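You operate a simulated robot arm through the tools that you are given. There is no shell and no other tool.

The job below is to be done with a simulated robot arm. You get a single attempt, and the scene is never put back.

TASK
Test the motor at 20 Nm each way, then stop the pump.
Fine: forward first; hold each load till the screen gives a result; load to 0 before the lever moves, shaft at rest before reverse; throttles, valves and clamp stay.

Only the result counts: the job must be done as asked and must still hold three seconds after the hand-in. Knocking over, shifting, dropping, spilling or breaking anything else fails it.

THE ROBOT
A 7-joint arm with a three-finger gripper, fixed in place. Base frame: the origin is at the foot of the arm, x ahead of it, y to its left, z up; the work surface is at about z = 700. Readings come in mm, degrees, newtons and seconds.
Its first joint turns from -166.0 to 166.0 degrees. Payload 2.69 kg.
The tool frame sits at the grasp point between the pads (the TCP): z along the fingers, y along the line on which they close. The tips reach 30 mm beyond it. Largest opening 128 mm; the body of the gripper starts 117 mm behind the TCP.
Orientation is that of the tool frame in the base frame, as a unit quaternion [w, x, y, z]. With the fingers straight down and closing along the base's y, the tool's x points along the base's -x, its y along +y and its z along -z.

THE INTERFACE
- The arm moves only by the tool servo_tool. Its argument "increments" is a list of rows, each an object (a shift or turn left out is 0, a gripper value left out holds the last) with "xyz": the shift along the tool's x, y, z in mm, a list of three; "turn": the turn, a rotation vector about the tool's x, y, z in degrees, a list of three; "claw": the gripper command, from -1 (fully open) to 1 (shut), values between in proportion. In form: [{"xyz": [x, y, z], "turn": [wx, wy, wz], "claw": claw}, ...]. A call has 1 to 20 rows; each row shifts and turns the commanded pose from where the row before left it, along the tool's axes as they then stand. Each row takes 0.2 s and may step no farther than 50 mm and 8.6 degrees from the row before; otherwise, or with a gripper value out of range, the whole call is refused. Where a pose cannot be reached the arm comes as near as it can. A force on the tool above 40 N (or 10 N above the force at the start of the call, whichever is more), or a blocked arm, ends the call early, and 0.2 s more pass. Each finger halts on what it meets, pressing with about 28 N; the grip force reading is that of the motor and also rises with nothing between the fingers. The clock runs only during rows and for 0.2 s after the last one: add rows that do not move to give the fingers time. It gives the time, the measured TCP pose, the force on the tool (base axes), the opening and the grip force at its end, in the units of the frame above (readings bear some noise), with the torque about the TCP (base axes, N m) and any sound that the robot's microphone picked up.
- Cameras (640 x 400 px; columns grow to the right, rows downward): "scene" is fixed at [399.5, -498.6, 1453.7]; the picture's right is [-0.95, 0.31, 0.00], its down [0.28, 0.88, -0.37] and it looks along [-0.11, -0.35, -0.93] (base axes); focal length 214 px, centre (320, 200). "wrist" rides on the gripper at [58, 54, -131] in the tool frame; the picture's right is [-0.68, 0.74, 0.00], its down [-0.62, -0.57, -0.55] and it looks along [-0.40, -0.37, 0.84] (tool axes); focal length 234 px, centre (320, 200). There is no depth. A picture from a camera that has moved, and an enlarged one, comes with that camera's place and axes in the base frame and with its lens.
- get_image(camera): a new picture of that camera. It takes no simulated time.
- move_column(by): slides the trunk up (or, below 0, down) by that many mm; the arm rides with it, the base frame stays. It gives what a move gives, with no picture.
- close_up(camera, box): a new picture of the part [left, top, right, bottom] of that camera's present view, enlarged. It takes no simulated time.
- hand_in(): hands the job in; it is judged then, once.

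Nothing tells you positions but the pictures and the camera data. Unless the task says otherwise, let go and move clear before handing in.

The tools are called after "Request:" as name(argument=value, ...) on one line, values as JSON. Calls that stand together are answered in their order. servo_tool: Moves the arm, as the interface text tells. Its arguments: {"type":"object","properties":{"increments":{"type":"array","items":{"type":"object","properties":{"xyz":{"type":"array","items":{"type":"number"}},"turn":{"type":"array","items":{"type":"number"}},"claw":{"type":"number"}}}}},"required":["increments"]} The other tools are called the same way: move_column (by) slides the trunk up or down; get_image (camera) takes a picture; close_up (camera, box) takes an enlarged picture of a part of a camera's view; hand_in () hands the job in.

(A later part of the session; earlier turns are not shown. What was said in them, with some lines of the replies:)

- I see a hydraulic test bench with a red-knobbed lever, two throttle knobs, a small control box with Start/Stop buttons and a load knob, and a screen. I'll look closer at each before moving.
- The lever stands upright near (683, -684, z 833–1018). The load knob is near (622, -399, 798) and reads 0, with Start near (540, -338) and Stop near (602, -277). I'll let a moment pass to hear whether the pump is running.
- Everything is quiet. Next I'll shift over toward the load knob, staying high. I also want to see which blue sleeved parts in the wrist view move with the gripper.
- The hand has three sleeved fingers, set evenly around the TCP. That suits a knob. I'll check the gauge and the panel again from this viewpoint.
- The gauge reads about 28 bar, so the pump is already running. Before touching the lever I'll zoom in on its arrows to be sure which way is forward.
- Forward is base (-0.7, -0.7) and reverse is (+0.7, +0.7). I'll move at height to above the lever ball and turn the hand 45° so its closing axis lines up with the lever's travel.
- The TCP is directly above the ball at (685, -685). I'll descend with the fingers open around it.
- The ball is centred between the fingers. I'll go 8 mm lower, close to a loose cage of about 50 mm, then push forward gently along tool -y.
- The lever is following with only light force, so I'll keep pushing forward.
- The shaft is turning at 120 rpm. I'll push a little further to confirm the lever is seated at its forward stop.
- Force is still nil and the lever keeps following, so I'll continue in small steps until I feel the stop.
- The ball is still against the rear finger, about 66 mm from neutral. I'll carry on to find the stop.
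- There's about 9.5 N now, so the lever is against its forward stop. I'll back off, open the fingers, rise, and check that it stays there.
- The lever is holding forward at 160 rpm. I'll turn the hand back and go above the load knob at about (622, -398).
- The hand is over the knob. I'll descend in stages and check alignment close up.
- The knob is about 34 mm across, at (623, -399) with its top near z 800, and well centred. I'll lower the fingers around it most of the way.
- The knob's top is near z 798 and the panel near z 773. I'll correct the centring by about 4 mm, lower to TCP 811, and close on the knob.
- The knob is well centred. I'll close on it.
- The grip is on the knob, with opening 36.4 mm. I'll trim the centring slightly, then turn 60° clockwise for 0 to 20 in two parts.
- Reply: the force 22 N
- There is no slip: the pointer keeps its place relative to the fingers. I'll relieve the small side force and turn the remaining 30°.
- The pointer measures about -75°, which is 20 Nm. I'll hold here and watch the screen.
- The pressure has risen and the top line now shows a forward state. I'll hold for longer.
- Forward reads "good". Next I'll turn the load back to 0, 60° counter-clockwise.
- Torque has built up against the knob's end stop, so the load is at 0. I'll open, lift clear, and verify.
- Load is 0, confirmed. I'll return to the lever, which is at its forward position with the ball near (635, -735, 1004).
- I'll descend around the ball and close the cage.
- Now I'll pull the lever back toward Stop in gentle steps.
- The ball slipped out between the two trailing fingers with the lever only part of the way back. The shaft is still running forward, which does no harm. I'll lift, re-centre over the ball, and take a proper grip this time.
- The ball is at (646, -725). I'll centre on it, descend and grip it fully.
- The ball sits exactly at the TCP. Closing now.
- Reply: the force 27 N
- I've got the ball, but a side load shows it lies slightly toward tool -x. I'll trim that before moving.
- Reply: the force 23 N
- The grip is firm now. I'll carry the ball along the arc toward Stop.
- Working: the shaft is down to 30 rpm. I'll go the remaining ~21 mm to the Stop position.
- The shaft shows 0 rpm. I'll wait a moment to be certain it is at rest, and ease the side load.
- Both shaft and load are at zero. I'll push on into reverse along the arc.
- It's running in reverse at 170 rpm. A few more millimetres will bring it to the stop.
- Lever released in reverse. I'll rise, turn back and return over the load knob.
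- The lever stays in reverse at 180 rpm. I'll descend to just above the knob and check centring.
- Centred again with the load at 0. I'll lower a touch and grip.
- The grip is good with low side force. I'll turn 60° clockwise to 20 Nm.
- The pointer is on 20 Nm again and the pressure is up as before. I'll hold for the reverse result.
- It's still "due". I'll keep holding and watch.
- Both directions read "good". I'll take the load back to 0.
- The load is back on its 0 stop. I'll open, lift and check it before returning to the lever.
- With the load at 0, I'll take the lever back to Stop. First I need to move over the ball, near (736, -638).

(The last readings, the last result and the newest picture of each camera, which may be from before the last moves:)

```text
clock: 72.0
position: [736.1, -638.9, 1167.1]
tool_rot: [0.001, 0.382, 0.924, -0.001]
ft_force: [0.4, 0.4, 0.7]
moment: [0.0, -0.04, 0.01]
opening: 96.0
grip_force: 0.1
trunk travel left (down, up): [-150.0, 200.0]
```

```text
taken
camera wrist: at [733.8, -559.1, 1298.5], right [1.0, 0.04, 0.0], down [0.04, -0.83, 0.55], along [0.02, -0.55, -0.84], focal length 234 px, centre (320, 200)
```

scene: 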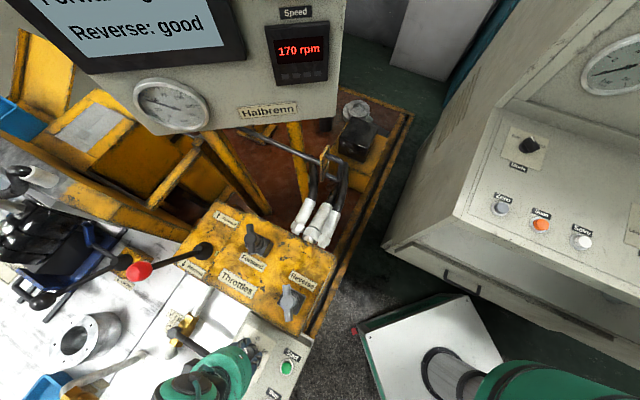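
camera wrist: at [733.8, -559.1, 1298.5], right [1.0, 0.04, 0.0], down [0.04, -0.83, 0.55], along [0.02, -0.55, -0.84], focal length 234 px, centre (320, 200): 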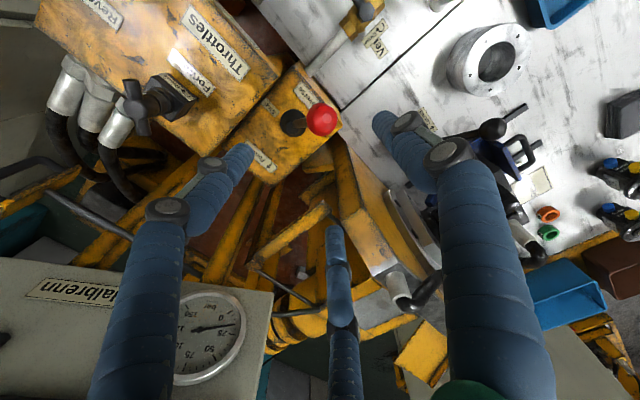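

Request:
servo_tool(increments=[{"xyz": [0, 0, 40]}, {"xyz": [0, 0, 40]}, {"xyz": [0, 0, 40]}, {"xyz": [0, 0, 42]}, {"xyz": [0, 0, 0]}])

Request:
get_image(camera="wrist")

```text
clock: 73.2
position: [736.6, -637.2, 1005.1]
tool_rot: [0.0, 0.383, 0.924, 0.0]
ft_force: [0.5, 0.6, 0.0]
moment: [0.02, 0.02, 0.02]
opening: 96.2
grip_force: 0.0
trunk travel left (down, up): [-150.0, 200.0]
```

```text
taken
camera wrist: at [733.4, -558.7, 1136.5], right [1.0, 0.04, 0.0], down [0.04, -0.84, 0.55], along [0.02, -0.55, -0.84], focal length 234 px, centre (320, 200)
```

wrist: 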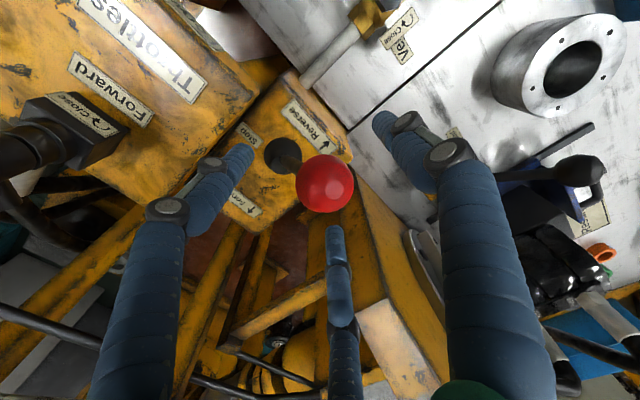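

A small re-centre of about 3 mm toward +y, then grip.

Request:
servo_tool(increments=[{"xyz": [-1, 3, 0]}, {"claw": 0.2}, {"claw": 0.4}, {"claw": 0.6}, {"xyz": [0, 0, 0]}])

Request:
close_up(camera="wrist", box=[240, 130, 400, 250])

```text
clock: 74.4
position: [738.7, -635.8, 1006.2]
tool_rot: [0.0, 0.382, 0.924, 0.0]
ft_force: [0.7, 1.8, 0.6]
moment: [0.05, 0.0, 0.05]
opening: 39.1
grip_force: 45.2
trunk travel left (down, up): [-150.0, 200.0]
```

```text
3.33 times, centred on (320, 190) of wrist
camera zoom: at [736.2, -557.1, 1136.8], right [1.0, 0.04, 0.0], down [0.04, -0.84, 0.55], along [0.02, -0.55, -0.84], focal length 781 px, centre (320, 233)
```

zoom: 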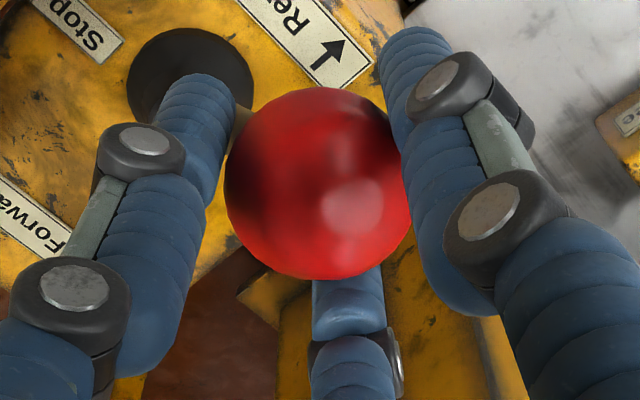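

The grip is clean. I'll carry the lever back along the arc to Stop.

Request:
servo_tool(increments=[{"xyz": [0, -8, -2.8]}, {"xyz": [0, -8, -2.5]}, {"xyz": [0, -8, -2.2]}, {"xyz": [0, -8, -1.9]}, {"xyz": [0, -8, -1.5]}, {"xyz": [0, -8, -1.2]}, {"xyz": [0, -8, -0.8]}, {"xyz": [0, -8, -0.5]}, {"xyz": [0, -8, -0.2]}, {"xyz": [0, 0, 0]}, {"xyz": [0, 0, 0]}])

Request:
get_image(camera="scene")

Request:
get_image(camera="wrist")

```text
clock: 76.8
position: [689.6, -686.2, 1018.8]
tool_rot: [-0.001, 0.382, 0.924, 0.0]
ft_force: [-2.6, 8.2, 6.6]
moment: [0.44, -0.49, 0.01]
opening: 38.9
grip_force: 45.0
trunk travel left (down, up): [-150.0, 200.0]
```

```text
taken
```

scene: 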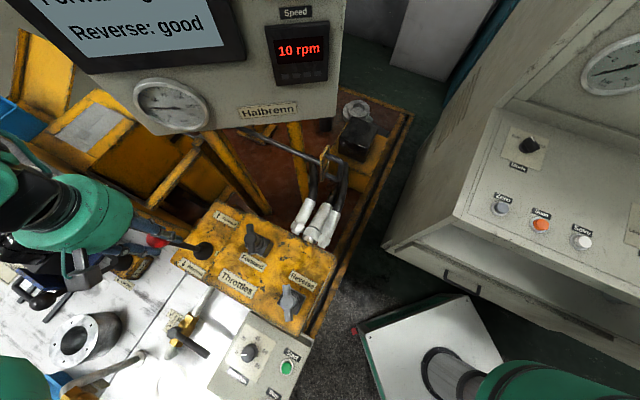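

```text
taken
camera wrist: at [685.7, -607.6, 1150.1], right [1.0, 0.04, 0.0], down [0.04, -0.84, 0.55], along [0.02, -0.55, -0.84], focal length 234 px, centre (320, 200)
```

wrist: 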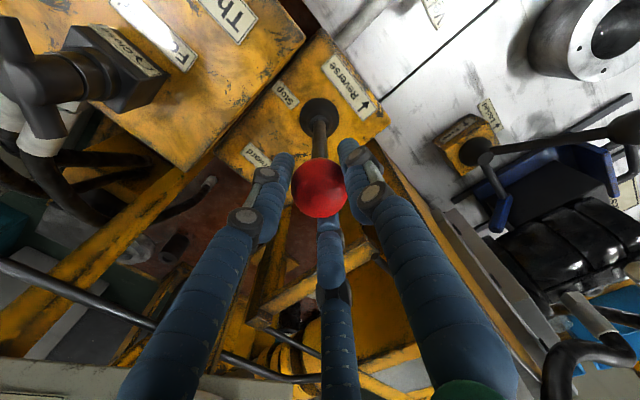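

The lever is at Stop and the shaft is coasting to rest. I'll release and rise.

Request:
servo_tool(increments=[{"xyz": [0, -1.5, 0]}, {"xyz": [0, 0, 0]}, {"claw": 0.2}, {"claw": -0.5}, {"xyz": [0, 0, 0]}, {"xyz": [0, 0, -40]}, {"xyz": [0, 0, -40]}, {"xyz": [0, 0, -40]}, {"xyz": [0, 0, -35]}, {"xyz": [0, 0, 0]}])

Request:
get_image(camera="scene")

Request:
get_image(camera="wrist")

```text
clock: 79.0
position: [686.1, -687.7, 1177.1]
tool_rot: [0.0, 0.383, 0.924, 0.0]
ft_force: [0.7, 0.1, 0.3]
moment: [0.0, -0.03, 0.0]
opening: 96.2
grip_force: 0.1
trunk travel left (down, up): [-150.0, 200.0]
```

```text
taken
```

scene: 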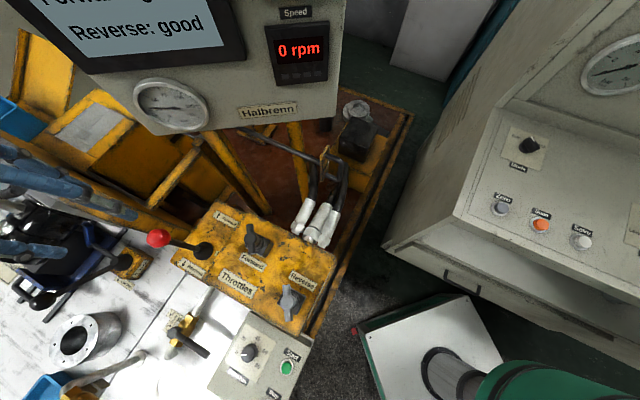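

```text
taken
camera wrist: at [683.6, -608.5, 1306.8], right [1.0, 0.04, 0.0], down [0.04, -0.84, 0.55], along [0.02, -0.55, -0.84], focal length 234 px, centre (320, 200)
```

wrist: 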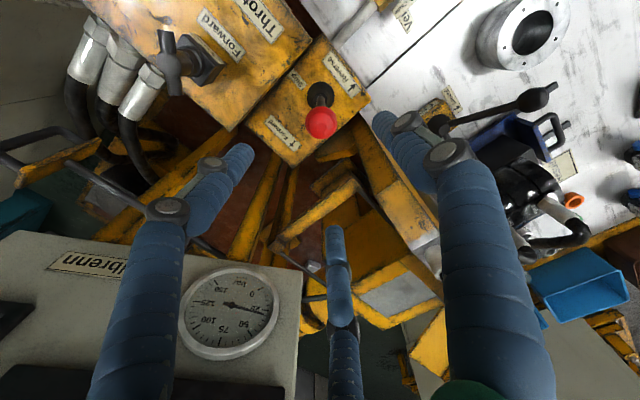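

The lever is at Stop and the shaft reads 0 rpm. I'll go to the red Stop button with the fingers closed and look at it from above.

Request:
servo_tool(increments=[{"turn": [0, 0, -7.5]}, {"turn": [0, 0, -7.5]}, {"turn": [0, 0, -7.5]}, {"turn": [0, 0, -7.5]}, {"turn": [0, 0, -7.5]}, {"turn": [0, 0, -7.5]}, {"xyz": [9.2, 46.1, 0], "claw": 1.0}, {"xyz": [9.2, 46.1, 0]}, {"xyz": [9.2, 46.1, 0]}, {"xyz": [9.2, 46.1, 0]}, {"xyz": [9.2, 46.1, 0]}, {"xyz": [9.2, 46.1, 0]}, {"xyz": [9.2, 46.1, 0]}, {"xyz": [9.2, 46.1, 0]}, {"xyz": [9.2, 46.1, 0]}, {"xyz": [0, 0, 0]}, {"xyz": [0, 0, 40]}, {"xyz": [0, 0, 40]}, {"xyz": [0, 0, 40]}, {"xyz": [0, 0, 0]}])

Request:
get_image(camera="wrist")

Request:
get_image(camera="scene")

```text
clock: 83.2
position: [604.9, -273.2, 1053.0]
tool_rot: [0.0, 0.0, 1.0, 0.001]
ft_force: [-0.6, -0.4, -0.1]
moment: [0.0, 0.01, 0.06]
opening: 2.4
grip_force: 28.1
trunk travel left (down, up): [-150.0, 200.0]
```

```text
taken
camera wrist: at [546.5, -220.1, 1183.8], right [0.68, 0.74, 0.0], down [0.62, -0.57, 0.55], along [0.4, -0.37, -0.84], focal length 234 px, centre (320, 200)
```

wrist: 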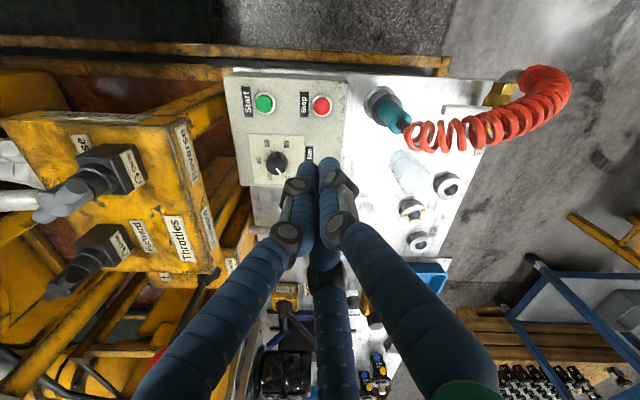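

```text
taken
```

scene: 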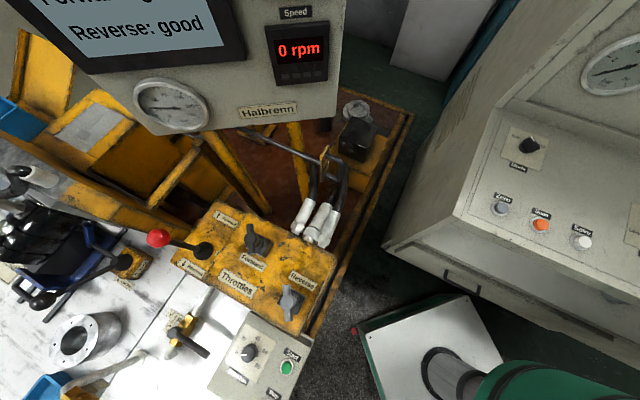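

Stop is at (603, -271), nearly under the TCP. I'll descend in stages.

Request:
servo_tool(increments=[{"xyz": [0.5, 1, 40]}, {"xyz": [0.5, 0.5, 40]}, {"xyz": [0, 0, 40]}, {"xyz": [0, 0, 40]}, {"xyz": [0, 0, 30]}, {"xyz": [0, 0, 0]}])

Request:
get_image(camera="wrist")

Request:
close_up(camera="wrist", box=[230, 80, 410, 210])

```text
clock: 84.6
position: [604.1, -273.2, 867.2]
tool_rot: [0.001, 0.001, 1.0, 0.0]
ft_force: [0.5, 0.0, 0.2]
moment: [0.01, 0.04, -0.02]
opening: 2.4
grip_force: 28.1
trunk travel left (down, up): [-150.0, 200.0]
```

```text
taken
camera wrist: at [546.3, -219.3, 997.3], right [0.68, 0.74, 0.0], down [0.62, -0.57, 0.55], along [0.4, -0.37, -0.84], focal length 234 px, centre (320, 200)
```

wrist: 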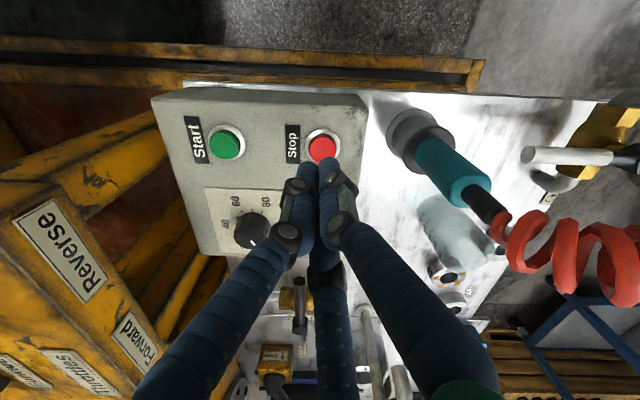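

```text
3.08 times, centred on (320, 145) of wrist
camera zoom: at [546.3, -219.3, 997.3], right [0.68, 0.74, 0.0], down [0.62, -0.57, 0.55], along [0.4, -0.37, -0.84], focal length 720 px, centre (320, 369)
```

zoom: 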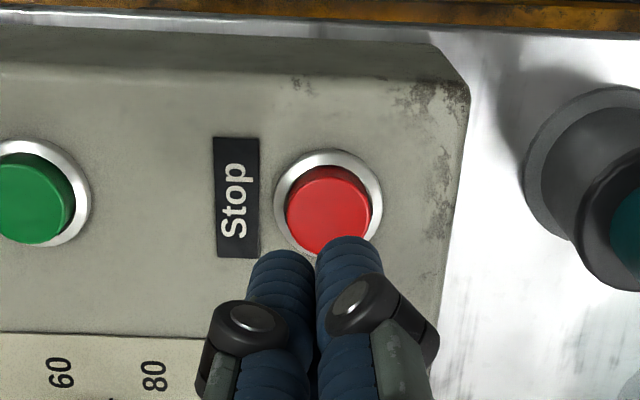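

The Stop cap is about 3 mm off, so I'll adjust and then approach. The standing air-gun at about (675, -195) is over 100 mm away, so it is clear of the fingers.

Request:
servo_tool(increments=[{"xyz": [-3, 1.3, 0]}, {"xyz": [0, 0, 20]}, {"xyz": [0, 0, 14]}, {"xyz": [0, 0, 0]}])

Request:
close_up(camera="wrist", box=[230, 80, 410, 210])

Request:
get_image(camera="wrist")

```text
clock: 85.6
position: [605.8, -270.7, 830.2]
tool_rot: [0.0, 0.0, 1.0, 0.0]
ft_force: [0.3, 0.5, -0.3]
moment: [0.01, 0.03, -0.06]
opening: 2.2
grip_force: 28.1
trunk travel left (down, up): [-150.0, 200.0]
```

```text
3.08 times, centred on (320, 145) of wrist
camera zoom: at [548.8, -216.5, 961.5], right [0.68, 0.74, 0.0], down [0.62, -0.57, 0.55], along [0.4, -0.37, -0.84], focal length 720 px, centre (320, 369)
```

zoom: 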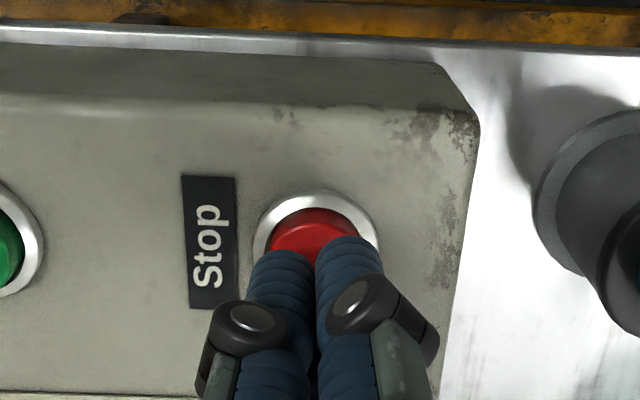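

```text
taken
camera wrist: at [548.8, -216.5, 961.5], right [0.68, 0.74, 0.0], down [0.62, -0.57, 0.55], along [0.4, -0.37, -0.84], focal length 234 px, centre (320, 200)
```

wrist: 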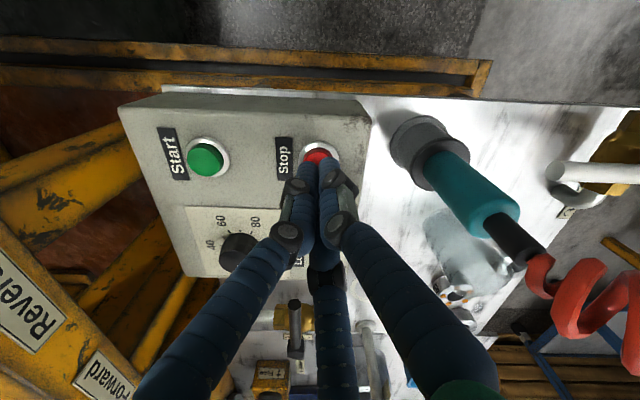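

Laterally aligned. I'll press down in small steps and watch the force.

Request:
servo_tool(increments=[{"xyz": [0, 0, 4]}, {"xyz": [0, 0, 3]}, {"xyz": [0, 0, 3]}, {"xyz": [0, 0, 0]}])

Request:
close_up(camera="wrist", box=[230, 80, 410, 210])

Request:
close_up(camera="scene", box=[0, 0, 340, 140])

```text
clock: 86.6
position: [606.2, -271.6, 820.0]
tool_rot: [0.0, 0.0, 1.0, 0.0]
ft_force: [-0.2, 0.1, -0.1]
moment: [-0.01, 0.01, 0.03]
opening: 2.3
grip_force: 28.2
trunk travel left (down, up): [-150.0, 200.0]
```

```text
3.08 times, centred on (320, 145) of wrist
camera zoom: at [548.3, -216.6, 951.5], right [0.68, 0.74, 0.0], down [0.62, -0.57, 0.55], along [0.4, -0.37, -0.84], focal length 720 px, centre (320, 369)
```

zoom: 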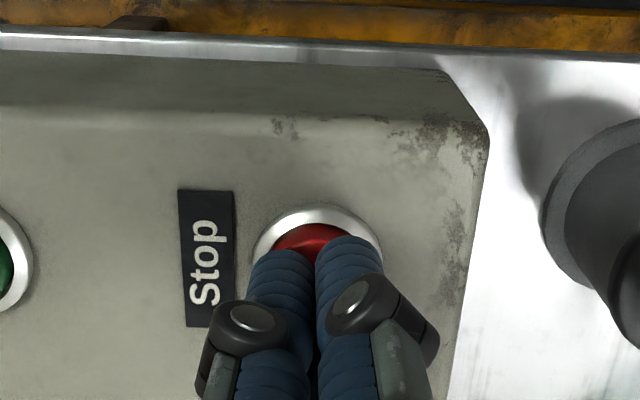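

```text
1.88 times, centred on (170, 70) of scene
camera zoom: at [399.5, -498.6, 1453.7], right [-0.95, 0.31, 0.0], down [0.28, 0.88, -0.37], along [-0.11, -0.35, -0.93], focal length 404 px, centre (602, 445)
```

zoom: 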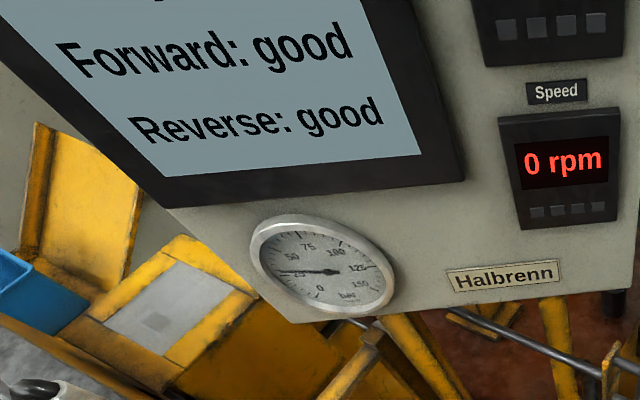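

No contact yet, so I'll continue down in 2 mm steps.

Request:
servo_tool(increments=[{"xyz": [0, 0, 2]}, {"xyz": [0, 0, 2]}, {"xyz": [0, 0, 2]}, {"xyz": [0, 0, 0]}])

Request:
close_up(camera="scene", box=[0, 0, 340, 140])

```text
clock: 87.6
position: [606.2, -269.6, 813.7]
tool_rot: [0.0, 0.0, 1.0, 0.0]
ft_force: [0.4, 0.6, -0.2]
moment: [0.01, 0.02, -0.01]
opening: 2.3
grip_force: 28.4
trunk travel left (down, up): [-150.0, 200.0]
```

```text
1.88 times, centred on (170, 70) of scene
camera zoom: at [399.5, -498.6, 1453.7], right [-0.95, 0.31, 0.0], down [0.28, 0.88, -0.37], along [-0.11, -0.35, -0.93], focal length 404 px, centre (602, 445)
```

zoom: 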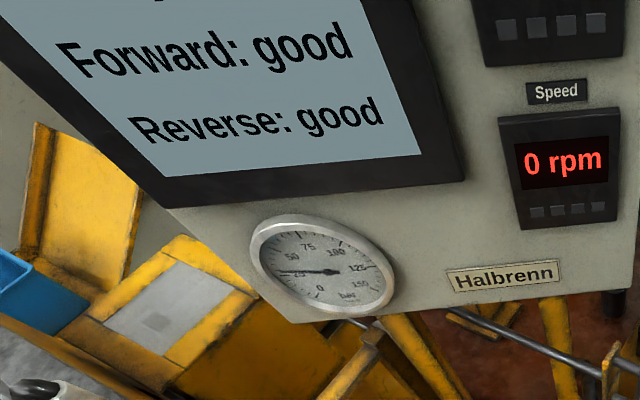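

Request:
servo_tool(increments=[{"xyz": [0, 0, 2]}, {"xyz": [0, 0, 2]}, {"xyz": [0, 0, 0]}])

Request:
close_up(camera="wrist", box=[230, 80, 410, 210])

Request:
close_up(camera="scene", box=[0, 0, 340, 140])

```text
clock: 88.4
position: [606.2, -270.6, 809.2]
tool_rot: [0.0, 0.0, 1.0, -0.001]
ft_force: [-1.5, -1.7, 7.3]
moment: [-0.09, 0.04, 0.0]
opening: 6.0
grip_force: 31.5
trunk travel left (down, up): [-150.0, 200.0]
heard: click
```

```text
3.08 times, centred on (320, 145) of wrist
camera zoom: at [548.1, -216.8, 941.2], right [0.68, 0.74, 0.0], down [0.62, -0.57, 0.55], along [0.4, -0.37, -0.84], focal length 720 px, centre (320, 369)
```

zoom: 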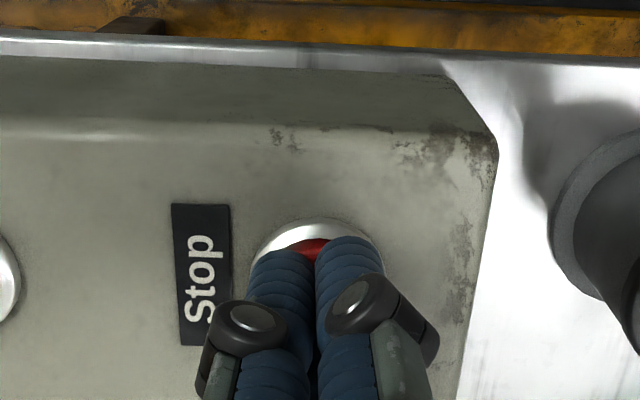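

```text
1.88 times, centred on (170, 70) of scene
camera zoom: at [399.5, -498.6, 1453.7], right [-0.95, 0.31, 0.0], down [0.28, 0.88, -0.37], along [-0.11, -0.35, -0.93], focal length 404 px, centre (602, 445)
```

zoom: 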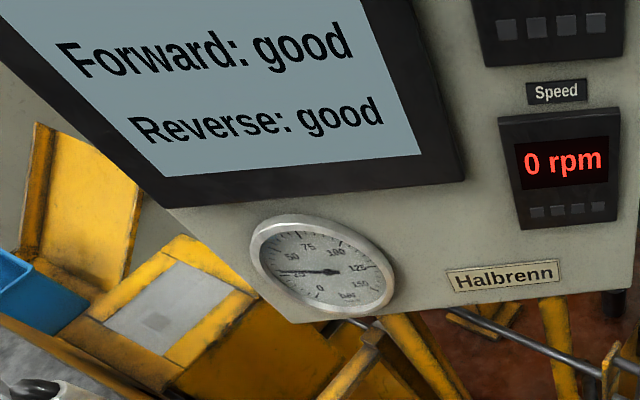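

I heard a click. I'll lift off and see whether the pressure falls.

Request:
servo_tool(increments=[{"xyz": [0, 0, 0]}, {"xyz": [0, 0, -10]}, {"xyz": [0, 0, -30]}, {"xyz": [0, 0, -40]}, {"xyz": [0, 0, -40]}, {"xyz": [0, 0, -40]}, {"xyz": [0, 0, -40]}, {"xyz": [0, 0, -40]}, {"xyz": [0, 0, 0]}, {"xyz": [0, 0, 0]}])

Request:
get_image(camera="scene")

Request:
close_up(camera="scene", box=[0, 0, 340, 140])

Request:
get_image(camera="wrist")

```text
clock: 90.6
position: [607.9, -270.8, 1049.4]
tool_rot: [-0.001, -0.001, 1.0, -0.001]
ft_force: [-0.7, 0.2, -0.2]
moment: [-0.02, 0.05, 0.01]
opening: 2.2
grip_force: 31.0
trunk travel left (down, up): [-150.0, 200.0]
```

```text
taken
```

scene: 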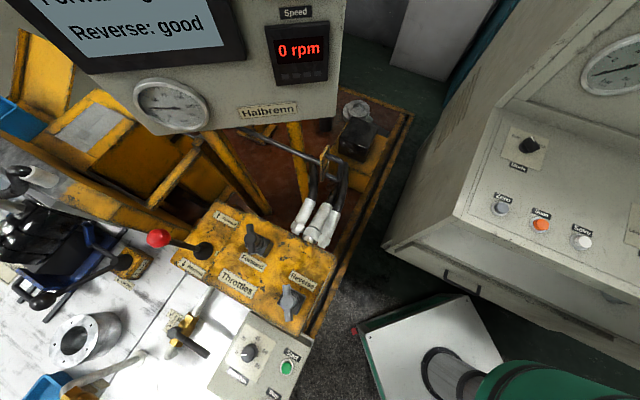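

```text
1.88 times, centred on (170, 70) of scene
camera zoom: at [399.5, -498.6, 1453.7], right [-0.95, 0.31, 0.0], down [0.28, 0.88, -0.37], along [-0.11, -0.35, -0.93], focal length 404 px, centre (602, 445)
```

zoom: 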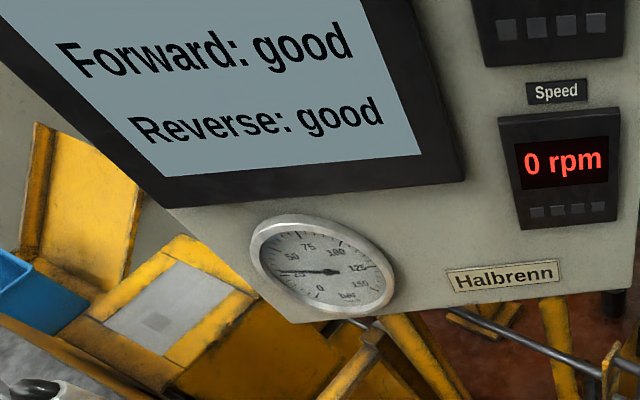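

```text
taken
camera wrist: at [549.6, -216.9, 1180.8], right [0.68, 0.74, 0.0], down [0.62, -0.57, 0.55], along [0.4, -0.37, -0.84], focal length 234 px, centre (320, 200)
```

wrist: 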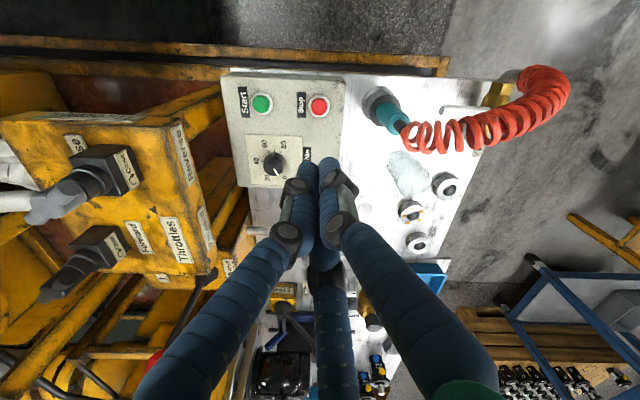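

The gauge still shows about 28 bar. I'll wait a little longer to see whether it decays.

Request:
servo_tool(increments=[{"xyz": [0, 0, 0]}, {"xyz": [0, 0, 0]}, {"xyz": [0, 0, 0]}, {"xyz": [0, 0, 0]}, {"xyz": [0, 0, 0]}, {"xyz": [0, 0, 0]}, {"xyz": [0, 0, 0]}, {"xyz": [0, 0, 0]}, {"xyz": [0, 0, 0]}, {"xyz": [0, 0, 0]}])

Request:
close_up(camera="scene", box=[130, 75, 215, 135])

Request:
close_up(camera="wrist", box=[210, 60, 370, 190])

```text
clock: 92.8
position: [607.2, -269.3, 1050.3]
tool_rot: [0.001, 0.0, 1.0, 0.0]
ft_force: [-0.4, 0.1, -0.1]
moment: [-0.03, 0.0, -0.02]
opening: 2.0
grip_force: 31.6
trunk travel left (down, up): [-150.0, 200.0]
```

```text
6.67 times, centred on (172, 105) of scene
camera zoom: at [399.5, -498.6, 1453.7], right [-0.95, 0.31, 0.0], down [0.28, 0.88, -0.37], along [-0.11, -0.35, -0.93], focal length 1430 px, centre (1303, 833)
```

zoom: 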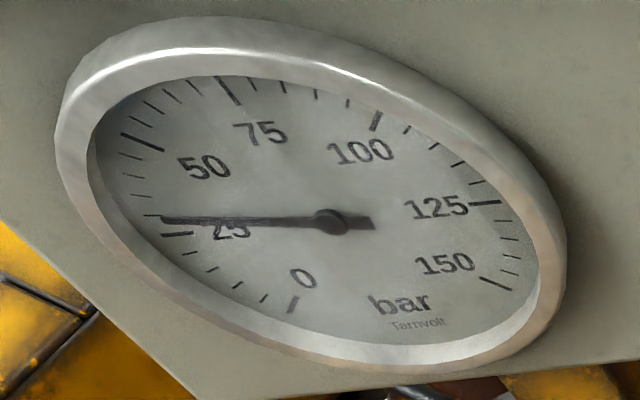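

```text
3.08 times, centred on (290, 125) of wrist
camera zoom: at [549.5, -216.8, 1180.9], right [0.68, 0.74, 0.0], down [0.62, -0.57, 0.55], along [0.4, -0.37, -0.84], focal length 720 px, centre (412, 431)
```

zoom: 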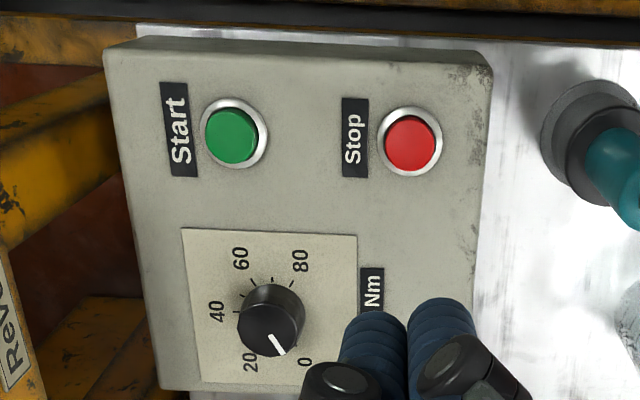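

The needle hasn't moved, so the press probably didn't register fully. I'll press Stop again, deeper and held longer.

Request:
servo_tool(increments=[{"xyz": [1, -0.5, 40]}, {"xyz": [0, 0, 40]}, {"xyz": [0, 0, 40]}, {"xyz": [0, 0, 40]}, {"xyz": [0, 0, 40]}, {"xyz": [0, 0, 30]}, {"xyz": [0, 0, 5]}, {"xyz": [0, 0, 2]}, {"xyz": [0, 0, 0]}])

Request:
close_up(camera="wrist", box=[230, 80, 410, 210])

```text
clock: 94.8
position: [605.5, -271.6, 813.0]
tool_rot: [0.0, 0.0, 1.0, 0.0]
ft_force: [0.3, -1.3, 3.0]
moment: [-0.02, 0.03, -0.03]
opening: 5.7
grip_force: 31.0
trunk travel left (down, up): [-150.0, 200.0]
heard: click
```

```text
3.08 times, centred on (320, 145) of wrist
camera zoom: at [547.7, -217.9, 943.1], right [0.68, 0.74, 0.0], down [0.62, -0.57, 0.55], along [0.4, -0.37, -0.84], focal length 720 px, centre (320, 369)
```

zoom: 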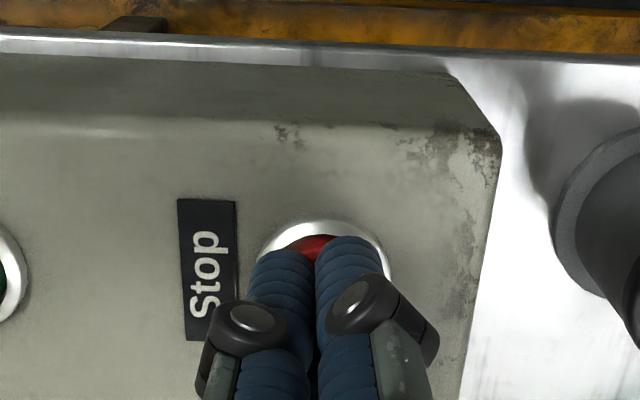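

Request:
servo_tool(increments=[{"xyz": [0, 0, 2]}, {"xyz": [0, 0, 1.5]}, {"xyz": [0, 0, 0]}, {"xyz": [0, 0, 0]}, {"xyz": [0, 0, 0]}, {"xyz": [0, 0, 0]}])

Request:
close_up(camera="scene", box=[130, 75, 215, 135])

Request:
get_image(camera="scene")

```text
clock: 96.2
position: [606.5, -272.2, 808.5]
tool_rot: [0.0, -0.001, 1.0, 0.0]
ft_force: [1.5, 1.8, 10.8]
moment: [0.02, -0.06, 0.0]
opening: 6.0
grip_force: 31.3
trunk travel left (down, up): [-150.0, 200.0]
```

```text
6.67 times, centred on (172, 105) of scene
camera zoom: at [399.5, -498.6, 1453.7], right [-0.95, 0.31, 0.0], down [0.28, 0.88, -0.37], along [-0.11, -0.35, -0.93], focal length 1430 px, centre (1303, 833)
```

zoom: 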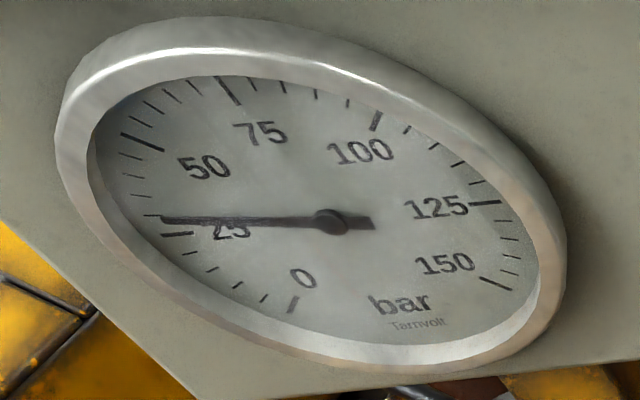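

```text
taken
```

scene: 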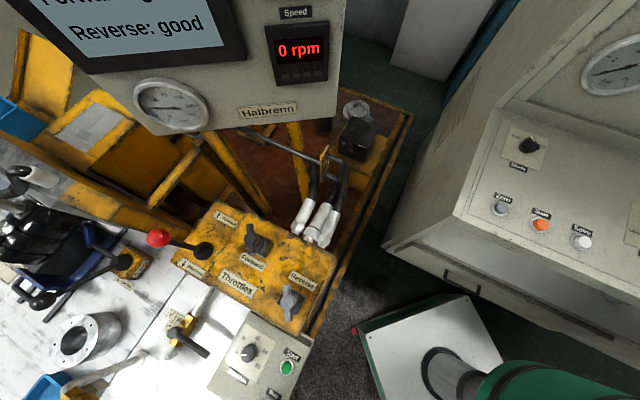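

The needle stays put even with the button held. I'll lift away and turn the wrist camera to read the whole screen, in case it shows the pump state.

Request:
servo_tool(increments=[{"xyz": [0, 0, 1.5]}, {"xyz": [0, 0, 1.5]}, {"xyz": [0, 0, 0]}, {"xyz": [0, 0, 0]}])

Request:
close_up(camera="scene", box=[0, 0, 340, 140])

```text
clock: 97.2
position: [607.7, -271.6, 807.0]
tool_rot: [0.001, 0.0, 1.0, -0.001]
ft_force: [-1.9, -3.3, 21.1]
moment: [-0.15, -0.03, -0.05]
opening: 6.0
grip_force: 31.1
trunk travel left (down, up): [-150.0, 200.0]
```

```text
1.88 times, centred on (170, 70) of scene
camera zoom: at [399.5, -498.6, 1453.7], right [-0.95, 0.31, 0.0], down [0.28, 0.88, -0.37], along [-0.11, -0.35, -0.93], focal length 404 px, centre (602, 445)
```

zoom: 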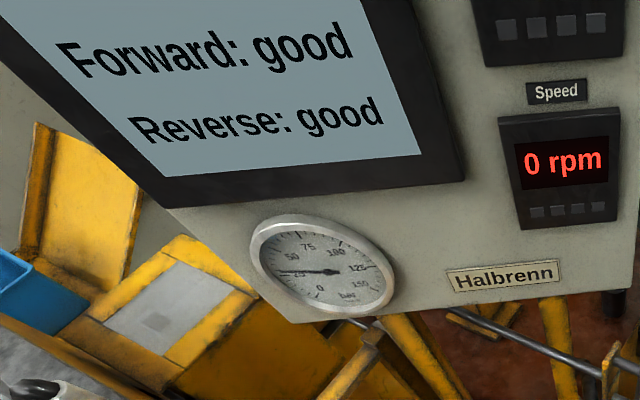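

The press is solid at 21 N. I'll lift well up now, then turn and tilt the wrist camera toward the screen.

Request:
servo_tool(increments=[{"xyz": [0, 0, -10]}, {"xyz": [0, 0, -42]}, {"xyz": [0, 0, -42]}, {"xyz": [0, 0, -42]}, {"xyz": [0, 0, -42]}, {"xyz": [0, 0, -42]}, {"xyz": [0, 0, -42]}, {"xyz": [0, 0, -42], "turn": [0, 0, 7.5]}, {"xyz": [0, 0, -42], "turn": [0, 0, 7.5]}, {"xyz": [0, 0, -42], "turn": [0, 0, 7.5]}, {"xyz": [0, 0, -42], "turn": [0, 0, 7.5]}, {"xyz": [0, 0, -42], "turn": [0, 0, 7.5]}, {"xyz": [0, 0, -42], "turn": [0, 0, 7.5]}, {"xyz": [0, 0, 0]}])

Request:
get_image(camera="wrist")

Request:
get_image(camera="scene")

```text
clock: 100.2
position: [605.3, -272.4, 1318.5]
tool_rot: [0.0, 0.383, 0.924, 0.001]
ft_force: [-0.4, 0.6, -0.3]
moment: [-0.04, 0.01, -0.04]
opening: 2.0
grip_force: 31.4
trunk travel left (down, up): [-150.0, 200.0]
```

```text
taken
camera wrist: at [602.4, -193.2, 1450.3], right [1.0, 0.04, 0.0], down [0.03, -0.84, 0.55], along [0.02, -0.55, -0.84], focal length 234 px, centre (320, 200)
```

wrist: 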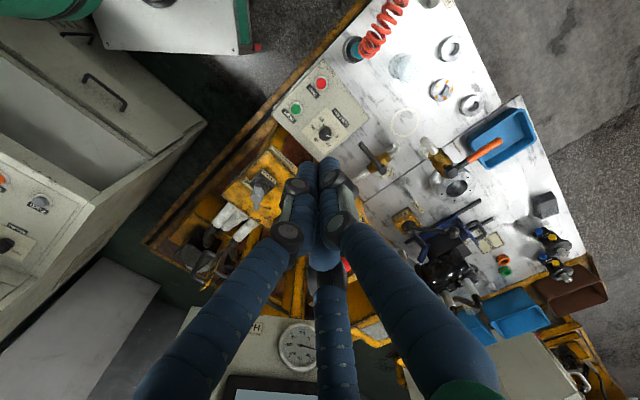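

```text
taken
```

scene: 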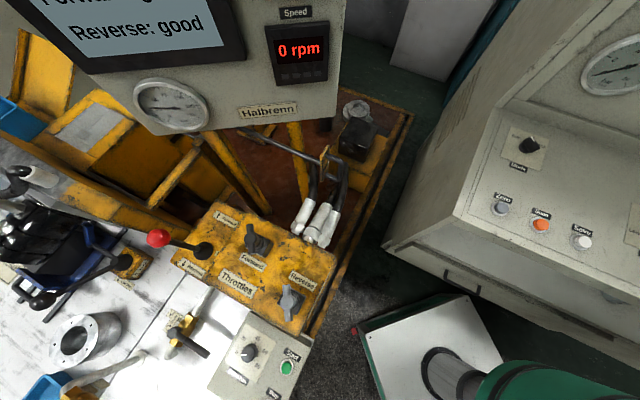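

Request:
servo_tool(increments=[{"turn": [5, -5, 0]}, {"turn": [5, -5, 0]}, {"turn": [5, -5, 0]}, {"turn": [5, -5, 0]}, {"turn": [5, -5, 0]}, {"turn": [5, -5, 0]}, {"turn": [5, -5, 0]}, {"xyz": [0, 0, 0]}])

Request:
get_image(camera="wrist")

```text
clock: 102.0
position: [605.3, -270.3, 1320.0]
tool_rot: [0.161, 0.348, 0.838, -0.388]
ft_force: [0.5, 0.2, 0.0]
moment: [0.01, -0.01, -0.02]
opening: 2.1
grip_force: 31.5
trunk travel left (down, up): [-150.0, 200.0]
```

```text
taken
camera wrist: at [602.2, -119.6, 1345.0], right [1.0, 0.03, -0.03], down [0.04, -0.12, 0.99], along [0.02, -0.99, -0.12], focal length 234 px, centre (320, 200)
```

wrist: 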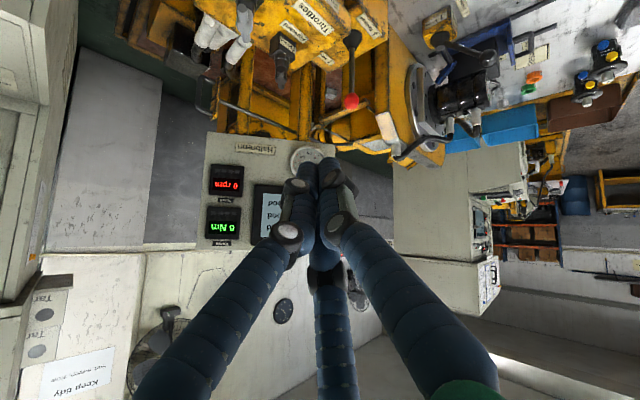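

The torque display reads 0 Nm in green and part of the screen is visible. I'll shift sideways so the fingers don't block it.

Request:
servo_tool(increments=[{"xyz": [-30, 30, 0]}, {"xyz": [-30, 30, 0]}, {"xyz": [-30, 30, 0]}, {"xyz": [-30, 30, 0]}, {"xyz": [0, 0, 0]}])

Request:
get_image(camera="wrist")

Request:
close_up(camera="wrist", box=[120, 120, 300, 250])

```text
clock: 103.2
position: [777.7, -271.7, 1319.4]
tool_rot: [0.16, 0.347, 0.84, -0.387]
ft_force: [0.6, -0.5, -1.2]
moment: [-0.09, 0.09, -0.07]
opening: 2.1
grip_force: 31.1
trunk travel left (down, up): [-150.0, 200.0]
```

```text
taken
camera wrist: at [774.7, -120.1, 1345.1], right [1.0, 0.03, -0.03], down [0.04, -0.13, 0.99], along [0.02, -0.99, -0.13], focal length 234 px, centre (320, 200)
```

wrist: 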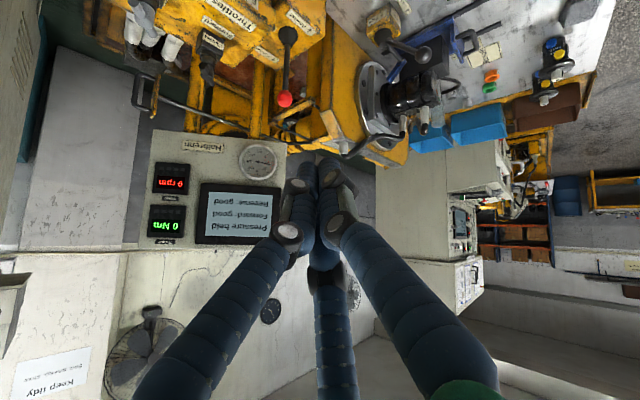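

```text
3.08 times, centred on (210, 185) of wrist
camera zoom: at [774.7, -120.1, 1345.1], right [1.0, 0.03, -0.03], down [0.04, -0.13, 0.99], along [0.02, -0.99, -0.13], focal length 720 px, centre (658, 246)
```

zoom: 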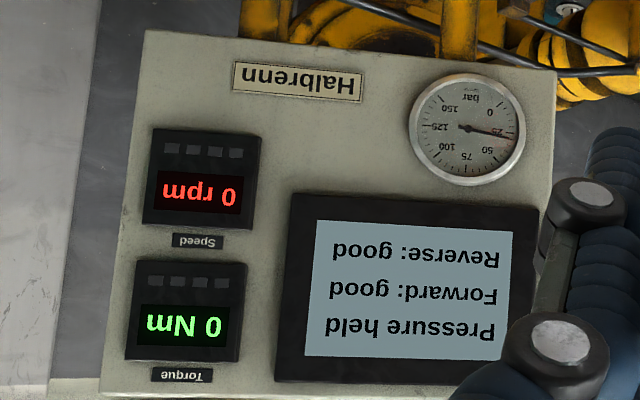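

The full screen reads "Pressure held / Forward: good / Reverse: good", with 0 rpm and 0 Nm. I take "Pressure held" to mean the pump has stopped and the remaining pressure is trapped in the circuit, since the valves stay as they are. The lever is at Stop, the load is at 0 and the hand is clear, so I'm handing in.

Request:
hand_in()

```text
The job is handed in.
```

I tested the motor at 20 Nm in both directions and pressed Stop on the pump, and the job is handed in. The screen shows "Forward: good" and "Reverse: good".

- **Forward:** I ran it first and held 20 Nm until the result came up, then took the load back to 0 before moving the lever.
- **Reverse:** The lever sat at Stop with the speed display at 0 rpm for about two seconds before I went into reverse. I then did the same 20 Nm hold and took the load back to 0.
- **Pump:** I pressed Stop twice, hearing a click each time. The gauge stayed at about 28 bar, but the screen read "Pressure held". I took that to mean the pump is off with pressure trapped in the circuit. I did not check this any other way, and I did not vent it because the valves were to stay.
- **Lever:** I returned it to Stop after the reverse test, though you had not asked for that. It slipped out of the fingers once on the way back from forward, with the load at 0, and I re-gripped it without the shaft reversing.

I did not touch the throttles, valves or clamp. The displays read 0 rpm and 0 Nm, and the hand is empty and clear of everything.
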